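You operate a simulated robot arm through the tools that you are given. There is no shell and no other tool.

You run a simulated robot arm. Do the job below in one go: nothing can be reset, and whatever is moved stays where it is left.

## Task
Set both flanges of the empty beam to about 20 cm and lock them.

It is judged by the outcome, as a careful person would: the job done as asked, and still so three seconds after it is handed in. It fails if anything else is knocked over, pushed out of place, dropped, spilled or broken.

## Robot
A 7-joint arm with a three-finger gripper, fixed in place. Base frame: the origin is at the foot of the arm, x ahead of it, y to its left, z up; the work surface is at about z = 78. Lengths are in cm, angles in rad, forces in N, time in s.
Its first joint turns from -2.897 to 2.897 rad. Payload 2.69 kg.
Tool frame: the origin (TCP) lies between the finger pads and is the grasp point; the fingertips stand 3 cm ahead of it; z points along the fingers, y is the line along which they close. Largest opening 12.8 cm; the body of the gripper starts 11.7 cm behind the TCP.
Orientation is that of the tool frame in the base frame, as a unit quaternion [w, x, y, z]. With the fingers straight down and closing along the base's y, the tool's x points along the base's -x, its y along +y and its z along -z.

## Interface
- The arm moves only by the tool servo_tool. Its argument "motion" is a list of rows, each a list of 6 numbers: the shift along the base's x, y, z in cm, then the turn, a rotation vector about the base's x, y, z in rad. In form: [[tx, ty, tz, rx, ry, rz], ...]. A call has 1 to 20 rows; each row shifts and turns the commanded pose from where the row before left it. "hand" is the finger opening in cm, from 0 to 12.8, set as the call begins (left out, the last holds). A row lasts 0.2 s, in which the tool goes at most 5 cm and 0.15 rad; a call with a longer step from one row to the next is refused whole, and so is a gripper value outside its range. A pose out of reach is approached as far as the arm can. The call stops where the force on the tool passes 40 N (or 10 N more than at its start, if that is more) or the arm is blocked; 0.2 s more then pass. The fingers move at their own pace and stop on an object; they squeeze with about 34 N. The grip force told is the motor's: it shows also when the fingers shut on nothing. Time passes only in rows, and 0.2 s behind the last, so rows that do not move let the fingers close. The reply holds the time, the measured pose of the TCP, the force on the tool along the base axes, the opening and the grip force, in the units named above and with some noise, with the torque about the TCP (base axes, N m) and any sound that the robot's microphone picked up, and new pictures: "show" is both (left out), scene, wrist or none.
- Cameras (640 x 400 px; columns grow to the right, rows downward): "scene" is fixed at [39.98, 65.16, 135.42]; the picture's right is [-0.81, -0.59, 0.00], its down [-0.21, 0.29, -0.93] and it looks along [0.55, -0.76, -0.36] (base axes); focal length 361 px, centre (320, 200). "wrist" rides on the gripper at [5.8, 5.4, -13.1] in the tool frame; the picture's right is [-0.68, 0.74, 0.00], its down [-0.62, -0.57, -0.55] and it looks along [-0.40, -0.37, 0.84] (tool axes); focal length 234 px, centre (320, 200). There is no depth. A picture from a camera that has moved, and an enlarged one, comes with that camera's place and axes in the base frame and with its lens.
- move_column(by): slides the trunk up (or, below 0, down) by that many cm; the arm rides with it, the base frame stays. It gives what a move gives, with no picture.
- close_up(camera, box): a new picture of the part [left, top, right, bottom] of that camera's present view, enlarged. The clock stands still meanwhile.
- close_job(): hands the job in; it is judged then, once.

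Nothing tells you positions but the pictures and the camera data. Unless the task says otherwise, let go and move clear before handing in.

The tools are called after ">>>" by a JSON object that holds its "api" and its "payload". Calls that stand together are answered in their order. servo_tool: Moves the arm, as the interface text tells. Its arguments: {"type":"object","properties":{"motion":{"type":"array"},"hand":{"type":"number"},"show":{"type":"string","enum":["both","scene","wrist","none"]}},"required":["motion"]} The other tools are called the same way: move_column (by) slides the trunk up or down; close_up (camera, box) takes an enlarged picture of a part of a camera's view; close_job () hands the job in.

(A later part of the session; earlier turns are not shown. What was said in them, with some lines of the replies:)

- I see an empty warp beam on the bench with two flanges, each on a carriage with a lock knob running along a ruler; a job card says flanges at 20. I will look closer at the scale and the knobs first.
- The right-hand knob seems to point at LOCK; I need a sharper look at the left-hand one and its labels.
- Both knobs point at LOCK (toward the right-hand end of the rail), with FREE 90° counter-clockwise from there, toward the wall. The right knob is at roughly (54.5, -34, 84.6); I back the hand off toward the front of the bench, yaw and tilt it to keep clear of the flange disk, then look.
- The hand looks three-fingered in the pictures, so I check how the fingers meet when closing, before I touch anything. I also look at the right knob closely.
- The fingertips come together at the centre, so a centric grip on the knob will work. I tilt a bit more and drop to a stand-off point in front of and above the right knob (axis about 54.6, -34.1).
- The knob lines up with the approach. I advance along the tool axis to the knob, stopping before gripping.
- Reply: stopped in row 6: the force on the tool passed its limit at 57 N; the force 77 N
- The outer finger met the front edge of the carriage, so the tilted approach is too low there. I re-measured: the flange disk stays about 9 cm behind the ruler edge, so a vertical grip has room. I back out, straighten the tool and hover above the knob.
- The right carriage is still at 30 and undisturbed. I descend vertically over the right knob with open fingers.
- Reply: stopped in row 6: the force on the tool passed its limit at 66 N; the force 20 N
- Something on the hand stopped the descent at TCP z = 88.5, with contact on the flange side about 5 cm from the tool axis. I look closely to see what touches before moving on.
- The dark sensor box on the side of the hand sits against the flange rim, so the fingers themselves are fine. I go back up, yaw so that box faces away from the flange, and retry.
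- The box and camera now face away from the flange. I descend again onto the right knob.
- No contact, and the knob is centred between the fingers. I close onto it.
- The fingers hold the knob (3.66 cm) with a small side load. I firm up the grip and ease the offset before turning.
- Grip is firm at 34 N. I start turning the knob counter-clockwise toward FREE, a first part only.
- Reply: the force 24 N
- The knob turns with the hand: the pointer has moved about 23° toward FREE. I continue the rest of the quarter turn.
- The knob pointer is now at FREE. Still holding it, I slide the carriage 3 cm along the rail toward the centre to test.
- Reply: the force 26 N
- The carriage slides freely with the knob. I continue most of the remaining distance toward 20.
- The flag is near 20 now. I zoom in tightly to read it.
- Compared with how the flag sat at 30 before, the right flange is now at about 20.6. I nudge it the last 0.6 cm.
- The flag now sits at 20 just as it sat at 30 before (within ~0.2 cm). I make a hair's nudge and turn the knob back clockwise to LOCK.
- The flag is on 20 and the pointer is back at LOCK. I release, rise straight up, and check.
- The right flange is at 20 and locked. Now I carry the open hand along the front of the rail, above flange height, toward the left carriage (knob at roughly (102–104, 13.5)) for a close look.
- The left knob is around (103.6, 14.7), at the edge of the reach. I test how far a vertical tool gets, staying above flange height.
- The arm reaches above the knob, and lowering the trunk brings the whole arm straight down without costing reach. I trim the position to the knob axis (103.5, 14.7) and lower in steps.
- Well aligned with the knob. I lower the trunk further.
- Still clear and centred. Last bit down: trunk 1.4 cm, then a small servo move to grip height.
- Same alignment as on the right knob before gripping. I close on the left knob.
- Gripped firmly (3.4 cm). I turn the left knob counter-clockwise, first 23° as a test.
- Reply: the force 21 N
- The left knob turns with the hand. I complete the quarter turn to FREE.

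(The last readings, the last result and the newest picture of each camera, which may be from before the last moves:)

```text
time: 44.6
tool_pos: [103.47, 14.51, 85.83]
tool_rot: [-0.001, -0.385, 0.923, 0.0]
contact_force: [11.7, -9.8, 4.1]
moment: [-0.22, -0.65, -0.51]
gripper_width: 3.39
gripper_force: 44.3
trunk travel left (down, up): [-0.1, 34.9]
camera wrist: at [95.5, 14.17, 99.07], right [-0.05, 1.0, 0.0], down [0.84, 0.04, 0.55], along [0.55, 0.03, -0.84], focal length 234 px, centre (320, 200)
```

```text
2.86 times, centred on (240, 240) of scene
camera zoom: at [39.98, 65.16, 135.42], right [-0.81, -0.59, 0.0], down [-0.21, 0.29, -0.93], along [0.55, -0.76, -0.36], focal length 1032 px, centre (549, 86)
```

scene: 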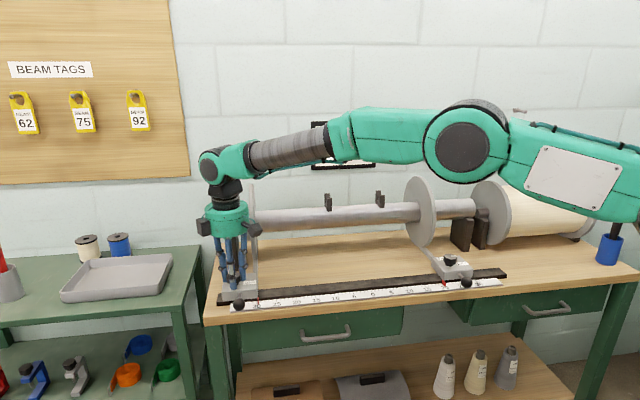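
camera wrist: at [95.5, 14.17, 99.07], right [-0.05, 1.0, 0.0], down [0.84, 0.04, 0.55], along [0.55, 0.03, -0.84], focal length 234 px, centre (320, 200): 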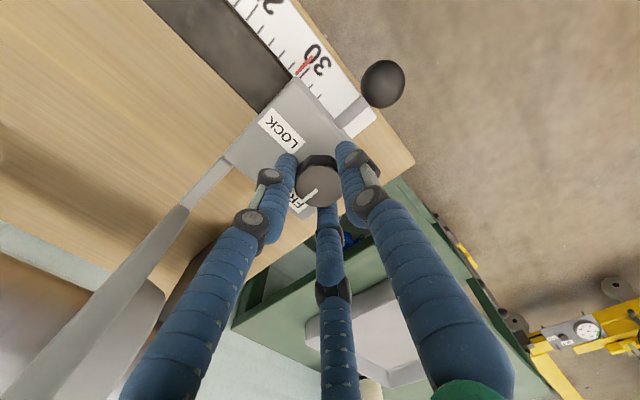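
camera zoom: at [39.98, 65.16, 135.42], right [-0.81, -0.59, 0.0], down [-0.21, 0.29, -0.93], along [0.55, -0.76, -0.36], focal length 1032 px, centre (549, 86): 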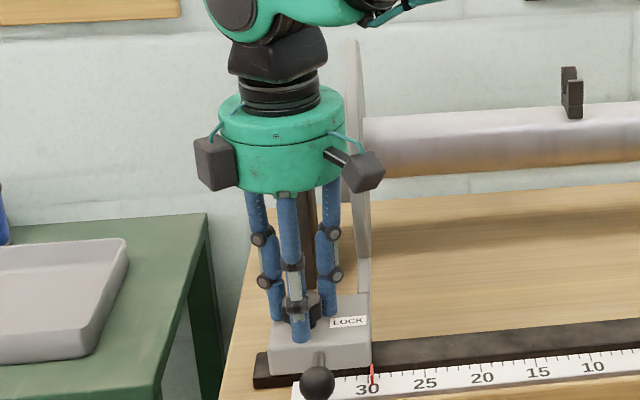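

The left knob is at FREE. I slide the left carriage toward the centre, first part.

>>> {"api": "servo_tool", "payload": {"motion": [[-0.35, -0.35, 0, 0, 0, -0.03], [-0.35, -0.35, 0, 0, 0, 0], [-0.35, -0.35, 0, 0, 0, 0], [-0.35, -0.35, 0, 0, 0, 0], [-0.35, -0.35, 0, 0, 0, 0], [-0.35, -0.35, 0, 0, 0, 0]]}}

>>> {"api": "close_up", "payload": {"camera": "scene", "box": [160, 170, 320, 310]}}

```text
time: 46.0
tool_pos: [101.39, 12.37, 85.8]
tool_rot: [0.0, -0.371, 0.929, 0.0]
contact_force: [-2.4, 3.2, 21.6]
moment: [0.5, -0.02, 0.01]
gripper_width: 3.39
gripper_force: 44.8
trunk travel left (down, up): [-0.1, 34.9]
camera wrist: at [93.35, 12.28, 99.05], right [-0.02, 1.0, 0.0], down [0.84, 0.01, 0.55], along [0.55, 0.01, -0.84], focal length 234 px, centre (320, 200)
```

scene: 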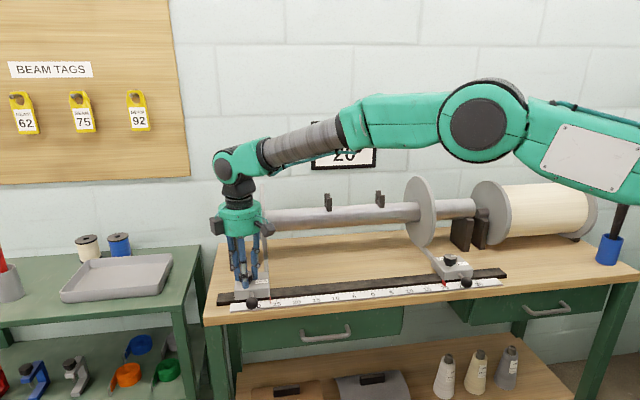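
wrist: 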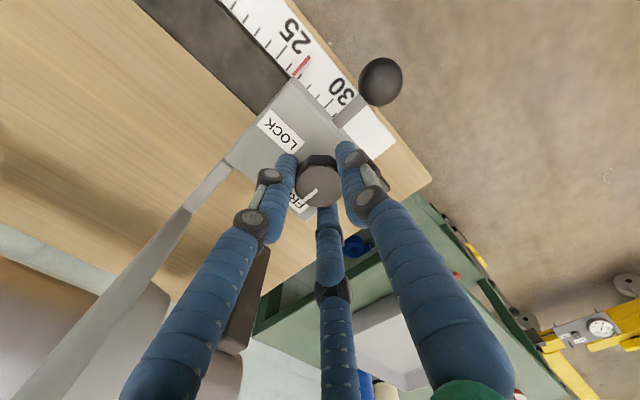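

```text
2.86 times, centred on (240, 240) of scene
camera zoom: at [39.98, 65.16, 135.42], right [-0.81, -0.59, 0.0], down [-0.21, 0.29, -0.93], along [0.55, -0.76, -0.36], focal length 1032 px, centre (549, 86)
```

zoom: 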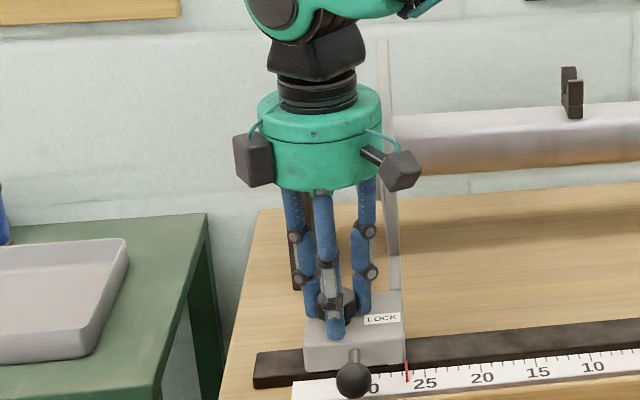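

It slides well. I carry on to just short of 20, relieving the slight downward load.

>>> {"api": "servo_tool", "payload": {"motion": [[-0.46, -0.46, 0.04, 0, 0, 0], [-0.46, -0.46, 0.04, 0, 0, 0], [-0.46, -0.46, 0.03, 0, 0, 0], [-0.46, -0.46, 0.02, 0, 0, 0], [-0.46, -0.46, 0, 0, 0, 0], [-0.46, -0.46, 0, 0, 0, 0], [-0.46, -0.46, 0, 0, 0, 0], [-0.46, -0.46, 0, 0, 0, 0], [-0.46, -0.46, 0, 0, 0, 0], [-0.4, -0.4, 0, 0, 0, 0], [0, 0, 0, 0, 0, 0]]}}

>>> {"api": "close_up", "payload": {"camera": "scene", "box": [265, 280, 325, 310]}}

>>> {"api": "close_up", "payload": {"camera": "wrist", "box": [220, 0, 420, 160]}}

```text
time: 48.4
tool_pos: [97.0, 7.87, 85.94]
tool_rot: [-0.003, -0.37, 0.929, -0.001]
contact_force: [-10.5, 9.0, -3.0]
moment: [0.18, 0.14, 0.01]
gripper_width: 3.35
gripper_force: 45.0
trunk travel left (down, up): [-0.1, 34.9]
camera wrist: at [88.97, 7.83, 99.07], right [-0.02, 1.0, 0.0], down [0.84, 0.01, 0.54], along [0.54, 0.01, -0.84], focal length 234 px, centre (320, 200)
```

scene: 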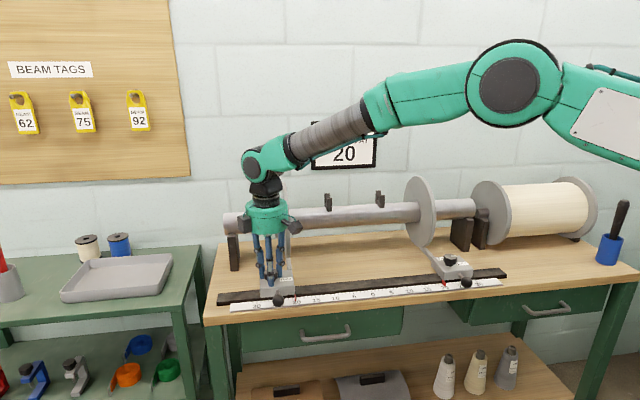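
wrist: 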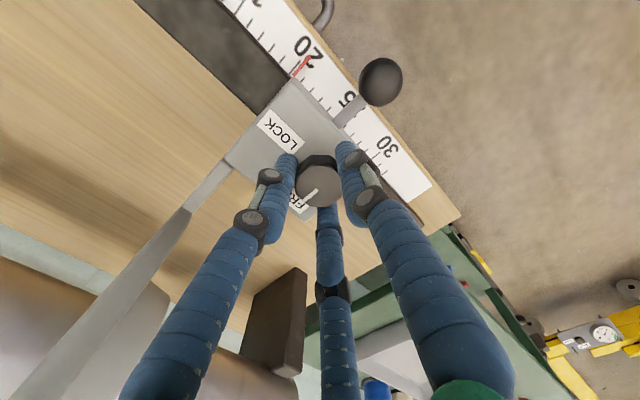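

```text
10.67 times, centred on (295, 295) of scene
camera zoom: at [39.98, 65.16, 135.42], right [-0.81, -0.59, 0.0], down [-0.21, 0.29, -0.93], along [0.55, -0.76, -0.36], focal length 3852 px, centre (587, -813)
```

zoom: 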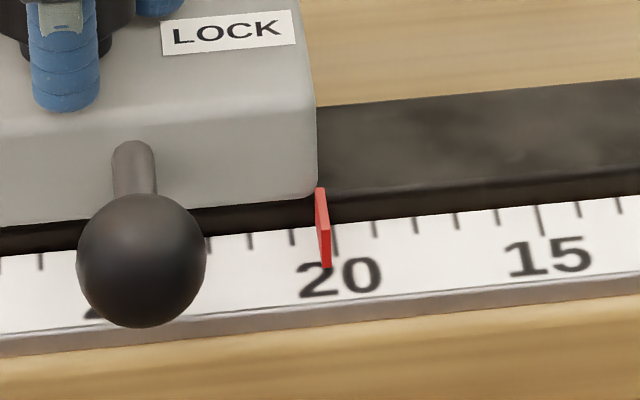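

```text
2.50 times, centred on (320, 80) of wrist
camera zoom: at [88.97, 7.83, 99.07], right [-0.02, 1.0, 0.0], down [0.84, 0.01, 0.54], along [0.54, 0.01, -0.84], focal length 585 px, centre (320, 500)
```

zoom: 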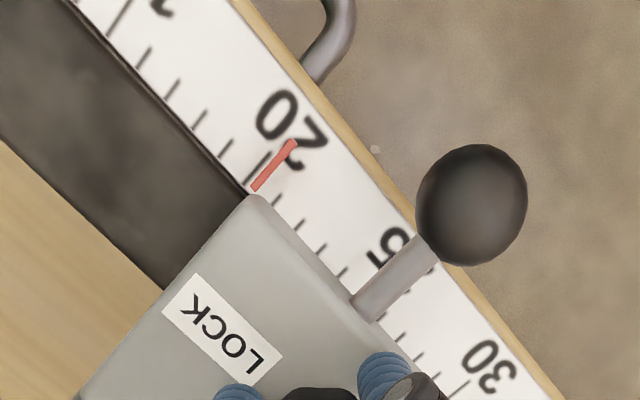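

The left flag reads about 20.35. One small nudge, then I check before locking.

>>> {"api": "servo_tool", "payload": {"motion": [[-0.13, -0.13, 0, 0, 0, 0], [-0.13, -0.13, 0, 0, 0, 0], [0, 0, 0, 0, 0, 0]], "show": "none"}}

>>> {"api": "close_up", "payload": {"camera": "scene", "box": [280, 280, 320, 305]}}

>>> {"api": "close_up", "payload": {"camera": "wrist", "box": [250, 20, 350, 100]}}

```text
time: 49.2
tool_pos: [96.7, 7.72, 85.89]
tool_rot: [-0.003, -0.371, 0.929, 0.001]
contact_force: [-4.8, 6.5, -9.5]
moment: [0.13, -0.35, -0.01]
gripper_width: 3.36
gripper_force: 45.3
trunk travel left (down, up): [-0.1, 34.9]
```

```text
16.00 times, centred on (300, 292) of scene
camera zoom: at [39.98, 65.16, 135.42], right [-0.81, -0.59, 0.0], down [-0.21, 0.29, -0.93], along [0.55, -0.76, -0.36], focal length 5779 px, centre (640, -1280)
```

zoom: 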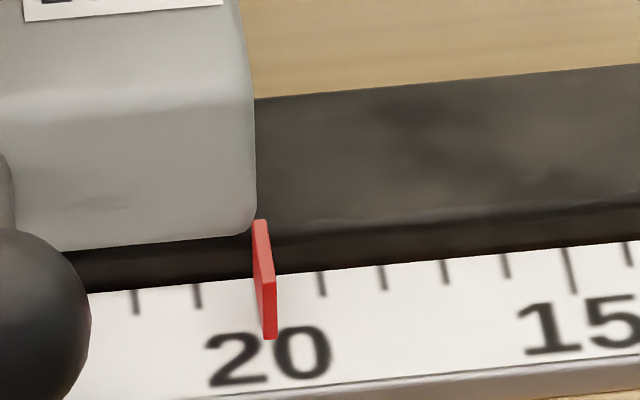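

```text
5.00 times, centred on (300, 60) of wrist
camera zoom: at [88.72, 7.6, 99.06], right [-0.02, 1.0, 0.0], down [0.84, 0.01, 0.55], along [0.55, 0.01, -0.84], focal length 1171 px, centre (420, 900)
```

zoom: 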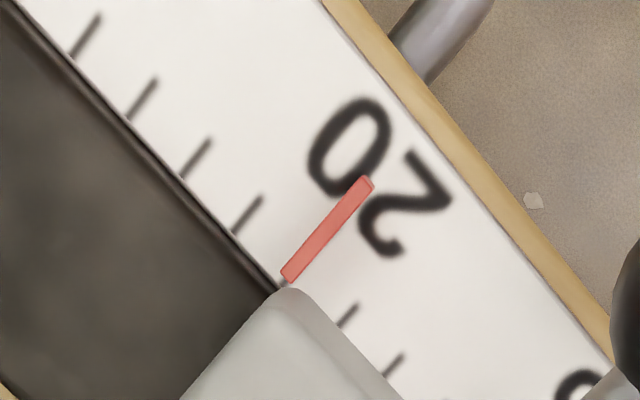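

The left flag sits exactly over the 20 tick. I turn the knob back clockwise to LOCK.

>>> {"api": "servo_tool", "payload": {"motion": [[0, 0, 0, 0, 0, -0.13], [0, 0, 0, 0, 0, -0.13], [0, 0, 0, 0, 0, -0.13], [0, 0, 0, 0, 0, -0.13], [0, 0, 0, 0, 0, -0.13], [0, 0, 0, 0, 0, -0.13], [0, 0, 0, 0, 0, -0.13], [0, 0, 0, 0, 0, -0.13], [0, 0, 0, 0, 0, -0.13], [0, 0, 0, 0, 0, -0.13], [0, 0, 0, 0, 0, -0.13], [0, 0, 0, 0, 0, -0.14], [0, 0, 0, 0, 0, 0]]}}

>>> {"api": "close_up", "payload": {"camera": "scene", "box": [280, 280, 320, 305]}}

>>> {"api": "close_up", "payload": {"camera": "wrist", "box": [220, 60, 420, 240]}}

```text
time: 52.0
tool_pos: [96.71, 7.57, 85.87]
tool_rot: [-0.001, 0.395, 0.919, 0.001]
contact_force: [-10.4, 6.5, -13.2]
moment: [-0.07, 0.19, 0.42]
gripper_width: 3.39
gripper_force: 44.8
trunk travel left (down, up): [-0.1, 34.9]
camera wrist: at [96.53, 15.63, 99.07], right [1.0, 0.02, 0.0], down [0.01, -0.84, 0.55], along [0.01, -0.55, -0.84], focal length 234 px, centre (320, 200)
```

scene: 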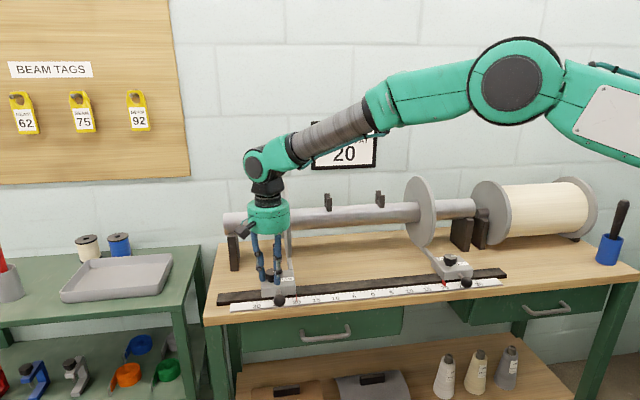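
wrist: 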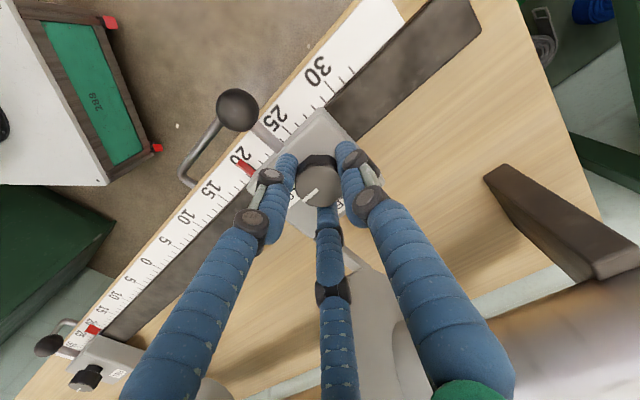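

```text
16.00 times, centred on (300, 292) of scene
camera zoom: at [39.98, 65.16, 135.42], right [-0.81, -0.59, 0.0], down [-0.21, 0.29, -0.93], along [0.55, -0.76, -0.36], focal length 5779 px, centre (640, -1280)
```

zoom: 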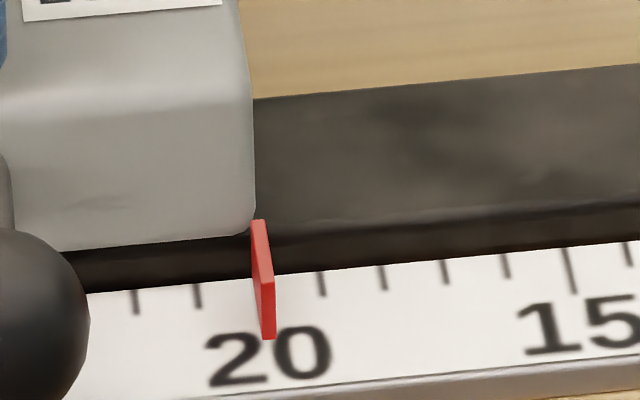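

```text
2.22 times, centred on (320, 150) of wrist
camera zoom: at [96.53, 15.63, 99.07], right [1.0, 0.02, 0.0], down [0.01, -0.84, 0.55], along [0.01, -0.55, -0.84], focal length 520 px, centre (320, 311)
```

zoom: 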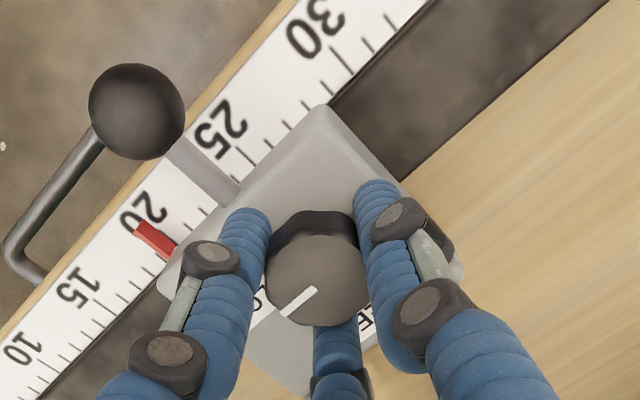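

Locked — I felt the clockwise stop — and the flag stayed on 20. I release and lift straight up with the trunk.

>>> {"api": "servo_tool", "payload": {"motion": [[0, 0, 0, 0, 0, 0], [0, 0, 0, 0, 0, 0], [0, 0, 0.5, 0, 0, 0], [0, 0, 1, 0, 0, 0]], "hand": 6.5, "show": "none"}}

>>> {"api": "move_column", "payload": {"by": 17.5}}

>>> {"api": "close_up", "payload": {"camera": "wrist", "box": [220, 60, 420, 240]}}

>>> {"api": "close_up", "payload": {"camera": "scene", "box": [250, 255, 330, 310]}}

>>> {"api": "close_up", "payload": {"camera": "scene", "box": [420, 245, 500, 300]}}

```text
time: 53.0
tool_pos: [96.88, 7.69, 87.49]
tool_rot: [-0.001, 0.394, 0.919, 0.001]
contact_force: [0.6, 0.0, -0.5]
moment: [0.0, 0.03, -0.05]
gripper_width: 6.51
gripper_force: 0.1
trunk travel left (down, up): [-0.1, 34.9]
```

```text
time: 55.0
tool_pos: [96.73, 7.71, 104.99]
tool_rot: [-0.002, 0.393, 0.919, 0.001]
contact_force: [-0.8, 0.0, 0.8]
moment: [-0.01, -0.01, -0.03]
gripper_width: 6.51
gripper_force: 0.0
trunk travel left (down, up): [-17.6, 17.4]
```

```text
2.22 times, centred on (320, 150) of wrist
camera zoom: at [96.53, 15.64, 118.11], right [1.0, 0.02, 0.0], down [0.02, -0.84, 0.55], along [0.01, -0.55, -0.84], focal length 520 px, centre (320, 311)
```

zoom: 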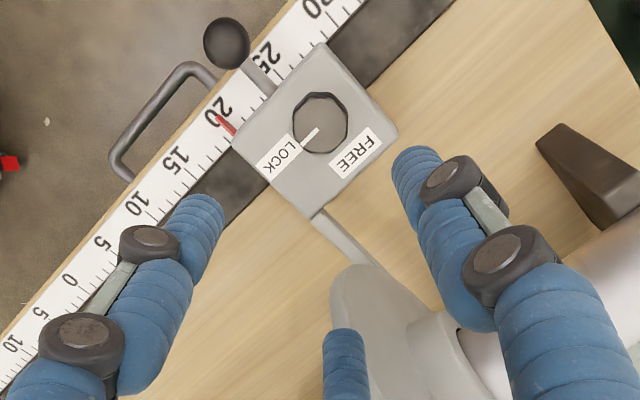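

```text
7.27 times, centred on (290, 282) of scene
camera zoom: at [39.98, 65.16, 135.42], right [-0.81, -0.59, 0.0], down [-0.21, 0.29, -0.93], along [0.55, -0.76, -0.36], focal length 2627 px, centre (538, -400)
```

zoom: 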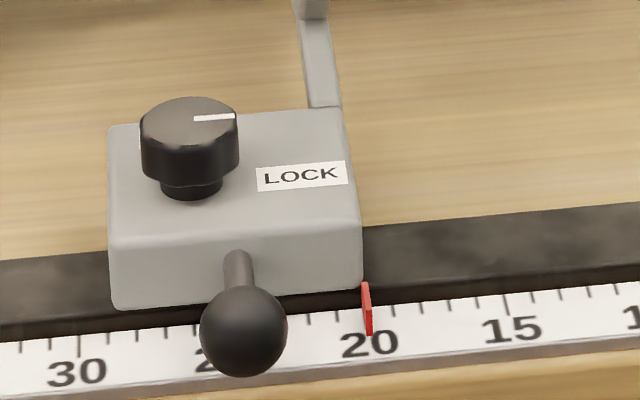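

```text
7.27 times, centred on (460, 272) of scene
camera zoom: at [39.98, 65.16, 135.42], right [-0.81, -0.59, 0.0], down [-0.21, 0.29, -0.93], along [0.55, -0.76, -0.36], focal length 2627 px, centre (-698, -327)
```

zoom: 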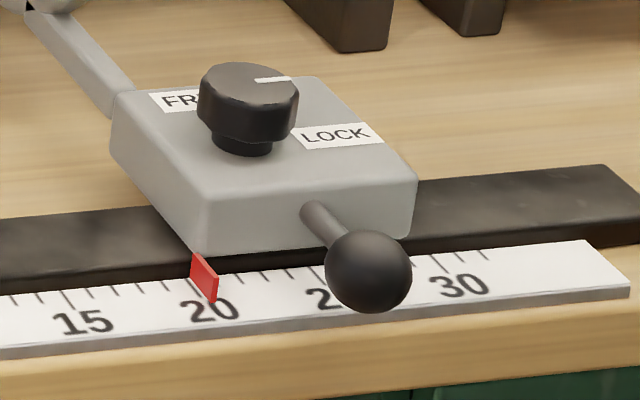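

Both flags read 20 and both pointers are at LOCK. I move the hand clear, up and back from the bench, and take a last look.

>>> {"api": "servo_tool", "payload": {"motion": [[0, 0, 3, 0, 0, 0], [0, 0, 3, 0, 0, 0], [-3, 2, 0.5, 0, 0, 0], [-3, 2, 0, 0, 0, 0], [-3, 1, 0, 0, 0, 0], [-3, 0, 0, 0, 0, 0], [-3, 0, 0, 0, 0, 0], [-3, 0, 0, 0, 0, 0], [-3, 0, 0, 0, 0, 0], [0, 0, 0, 0, 0, 0]]}}

>>> {"api": "close_up", "payload": {"camera": "scene", "box": [200, 160, 520, 320]}}

```text
time: 57.2
tool_pos: [75.68, 12.67, 111.63]
tool_rot: [0.0, 0.393, 0.919, 0.001]
contact_force: [-0.9, 0.6, 0.5]
moment: [0.01, -0.08, -0.03]
gripper_width: 6.52
gripper_force: 0.0
trunk travel left (down, up): [-17.6, 17.4]
camera wrist: at [75.41, 20.61, 124.92], right [1.0, 0.02, 0.0], down [0.01, -0.84, 0.55], along [0.01, -0.55, -0.84], focal length 234 px, centre (320, 200)
```

scene: 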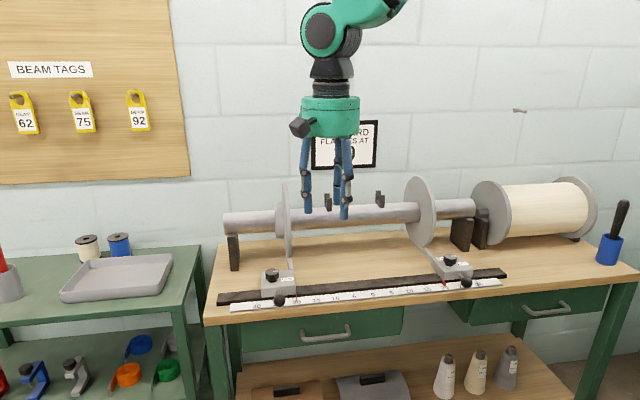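
wrist: 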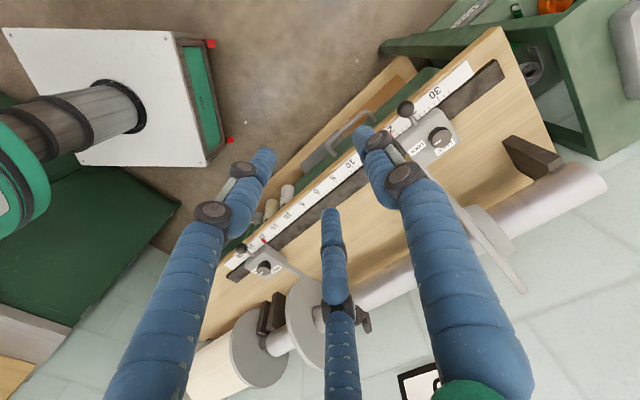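

```text
2.00 times, centred on (360, 240) of scene
camera zoom: at [39.98, 65.16, 135.42], right [-0.81, -0.59, 0.0], down [-0.21, 0.29, -0.93], along [0.55, -0.76, -0.36], focal length 722 px, centre (240, 120)
```

zoom: 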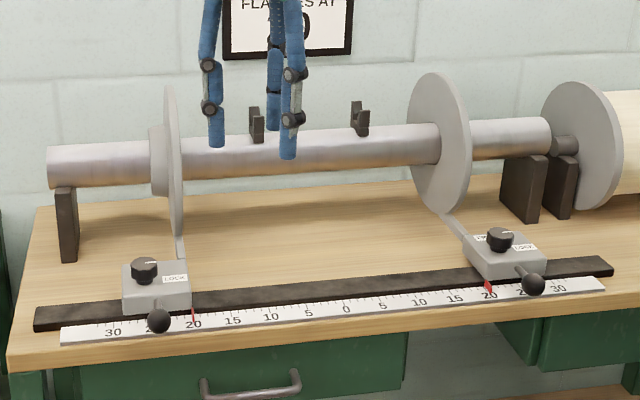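

Both flanges stand at 20 with their knobs at LOCK. The hand is clear, and everything else is where it was, so I hand the job in.

>>> {"api": "close_job", "payload": {}}

```text
The job is handed in.
```

Both flanges of the empty beam are now at 20 cm on the scale, and both lock knobs are turned to LOCK. I have handed the job in.

- **Right flange:** I slid it in from 30 to 20. The flag sits at the 20 mark to within about 0.2 cm. The knob is back at the angle it had when it was locked at the start.
- **Left flange:** I slid it in from 30 to 20. The flag covers the 20 tick, and I felt the knob reach its clockwise stop.

While working out how to reach the right knob, the hand touched that carriage twice, once at its front edge and once at the flange rim. The flange was still locked then and did not move. In the last pictures nothing else looked disturbed, and the hand was open and clear of the beam.
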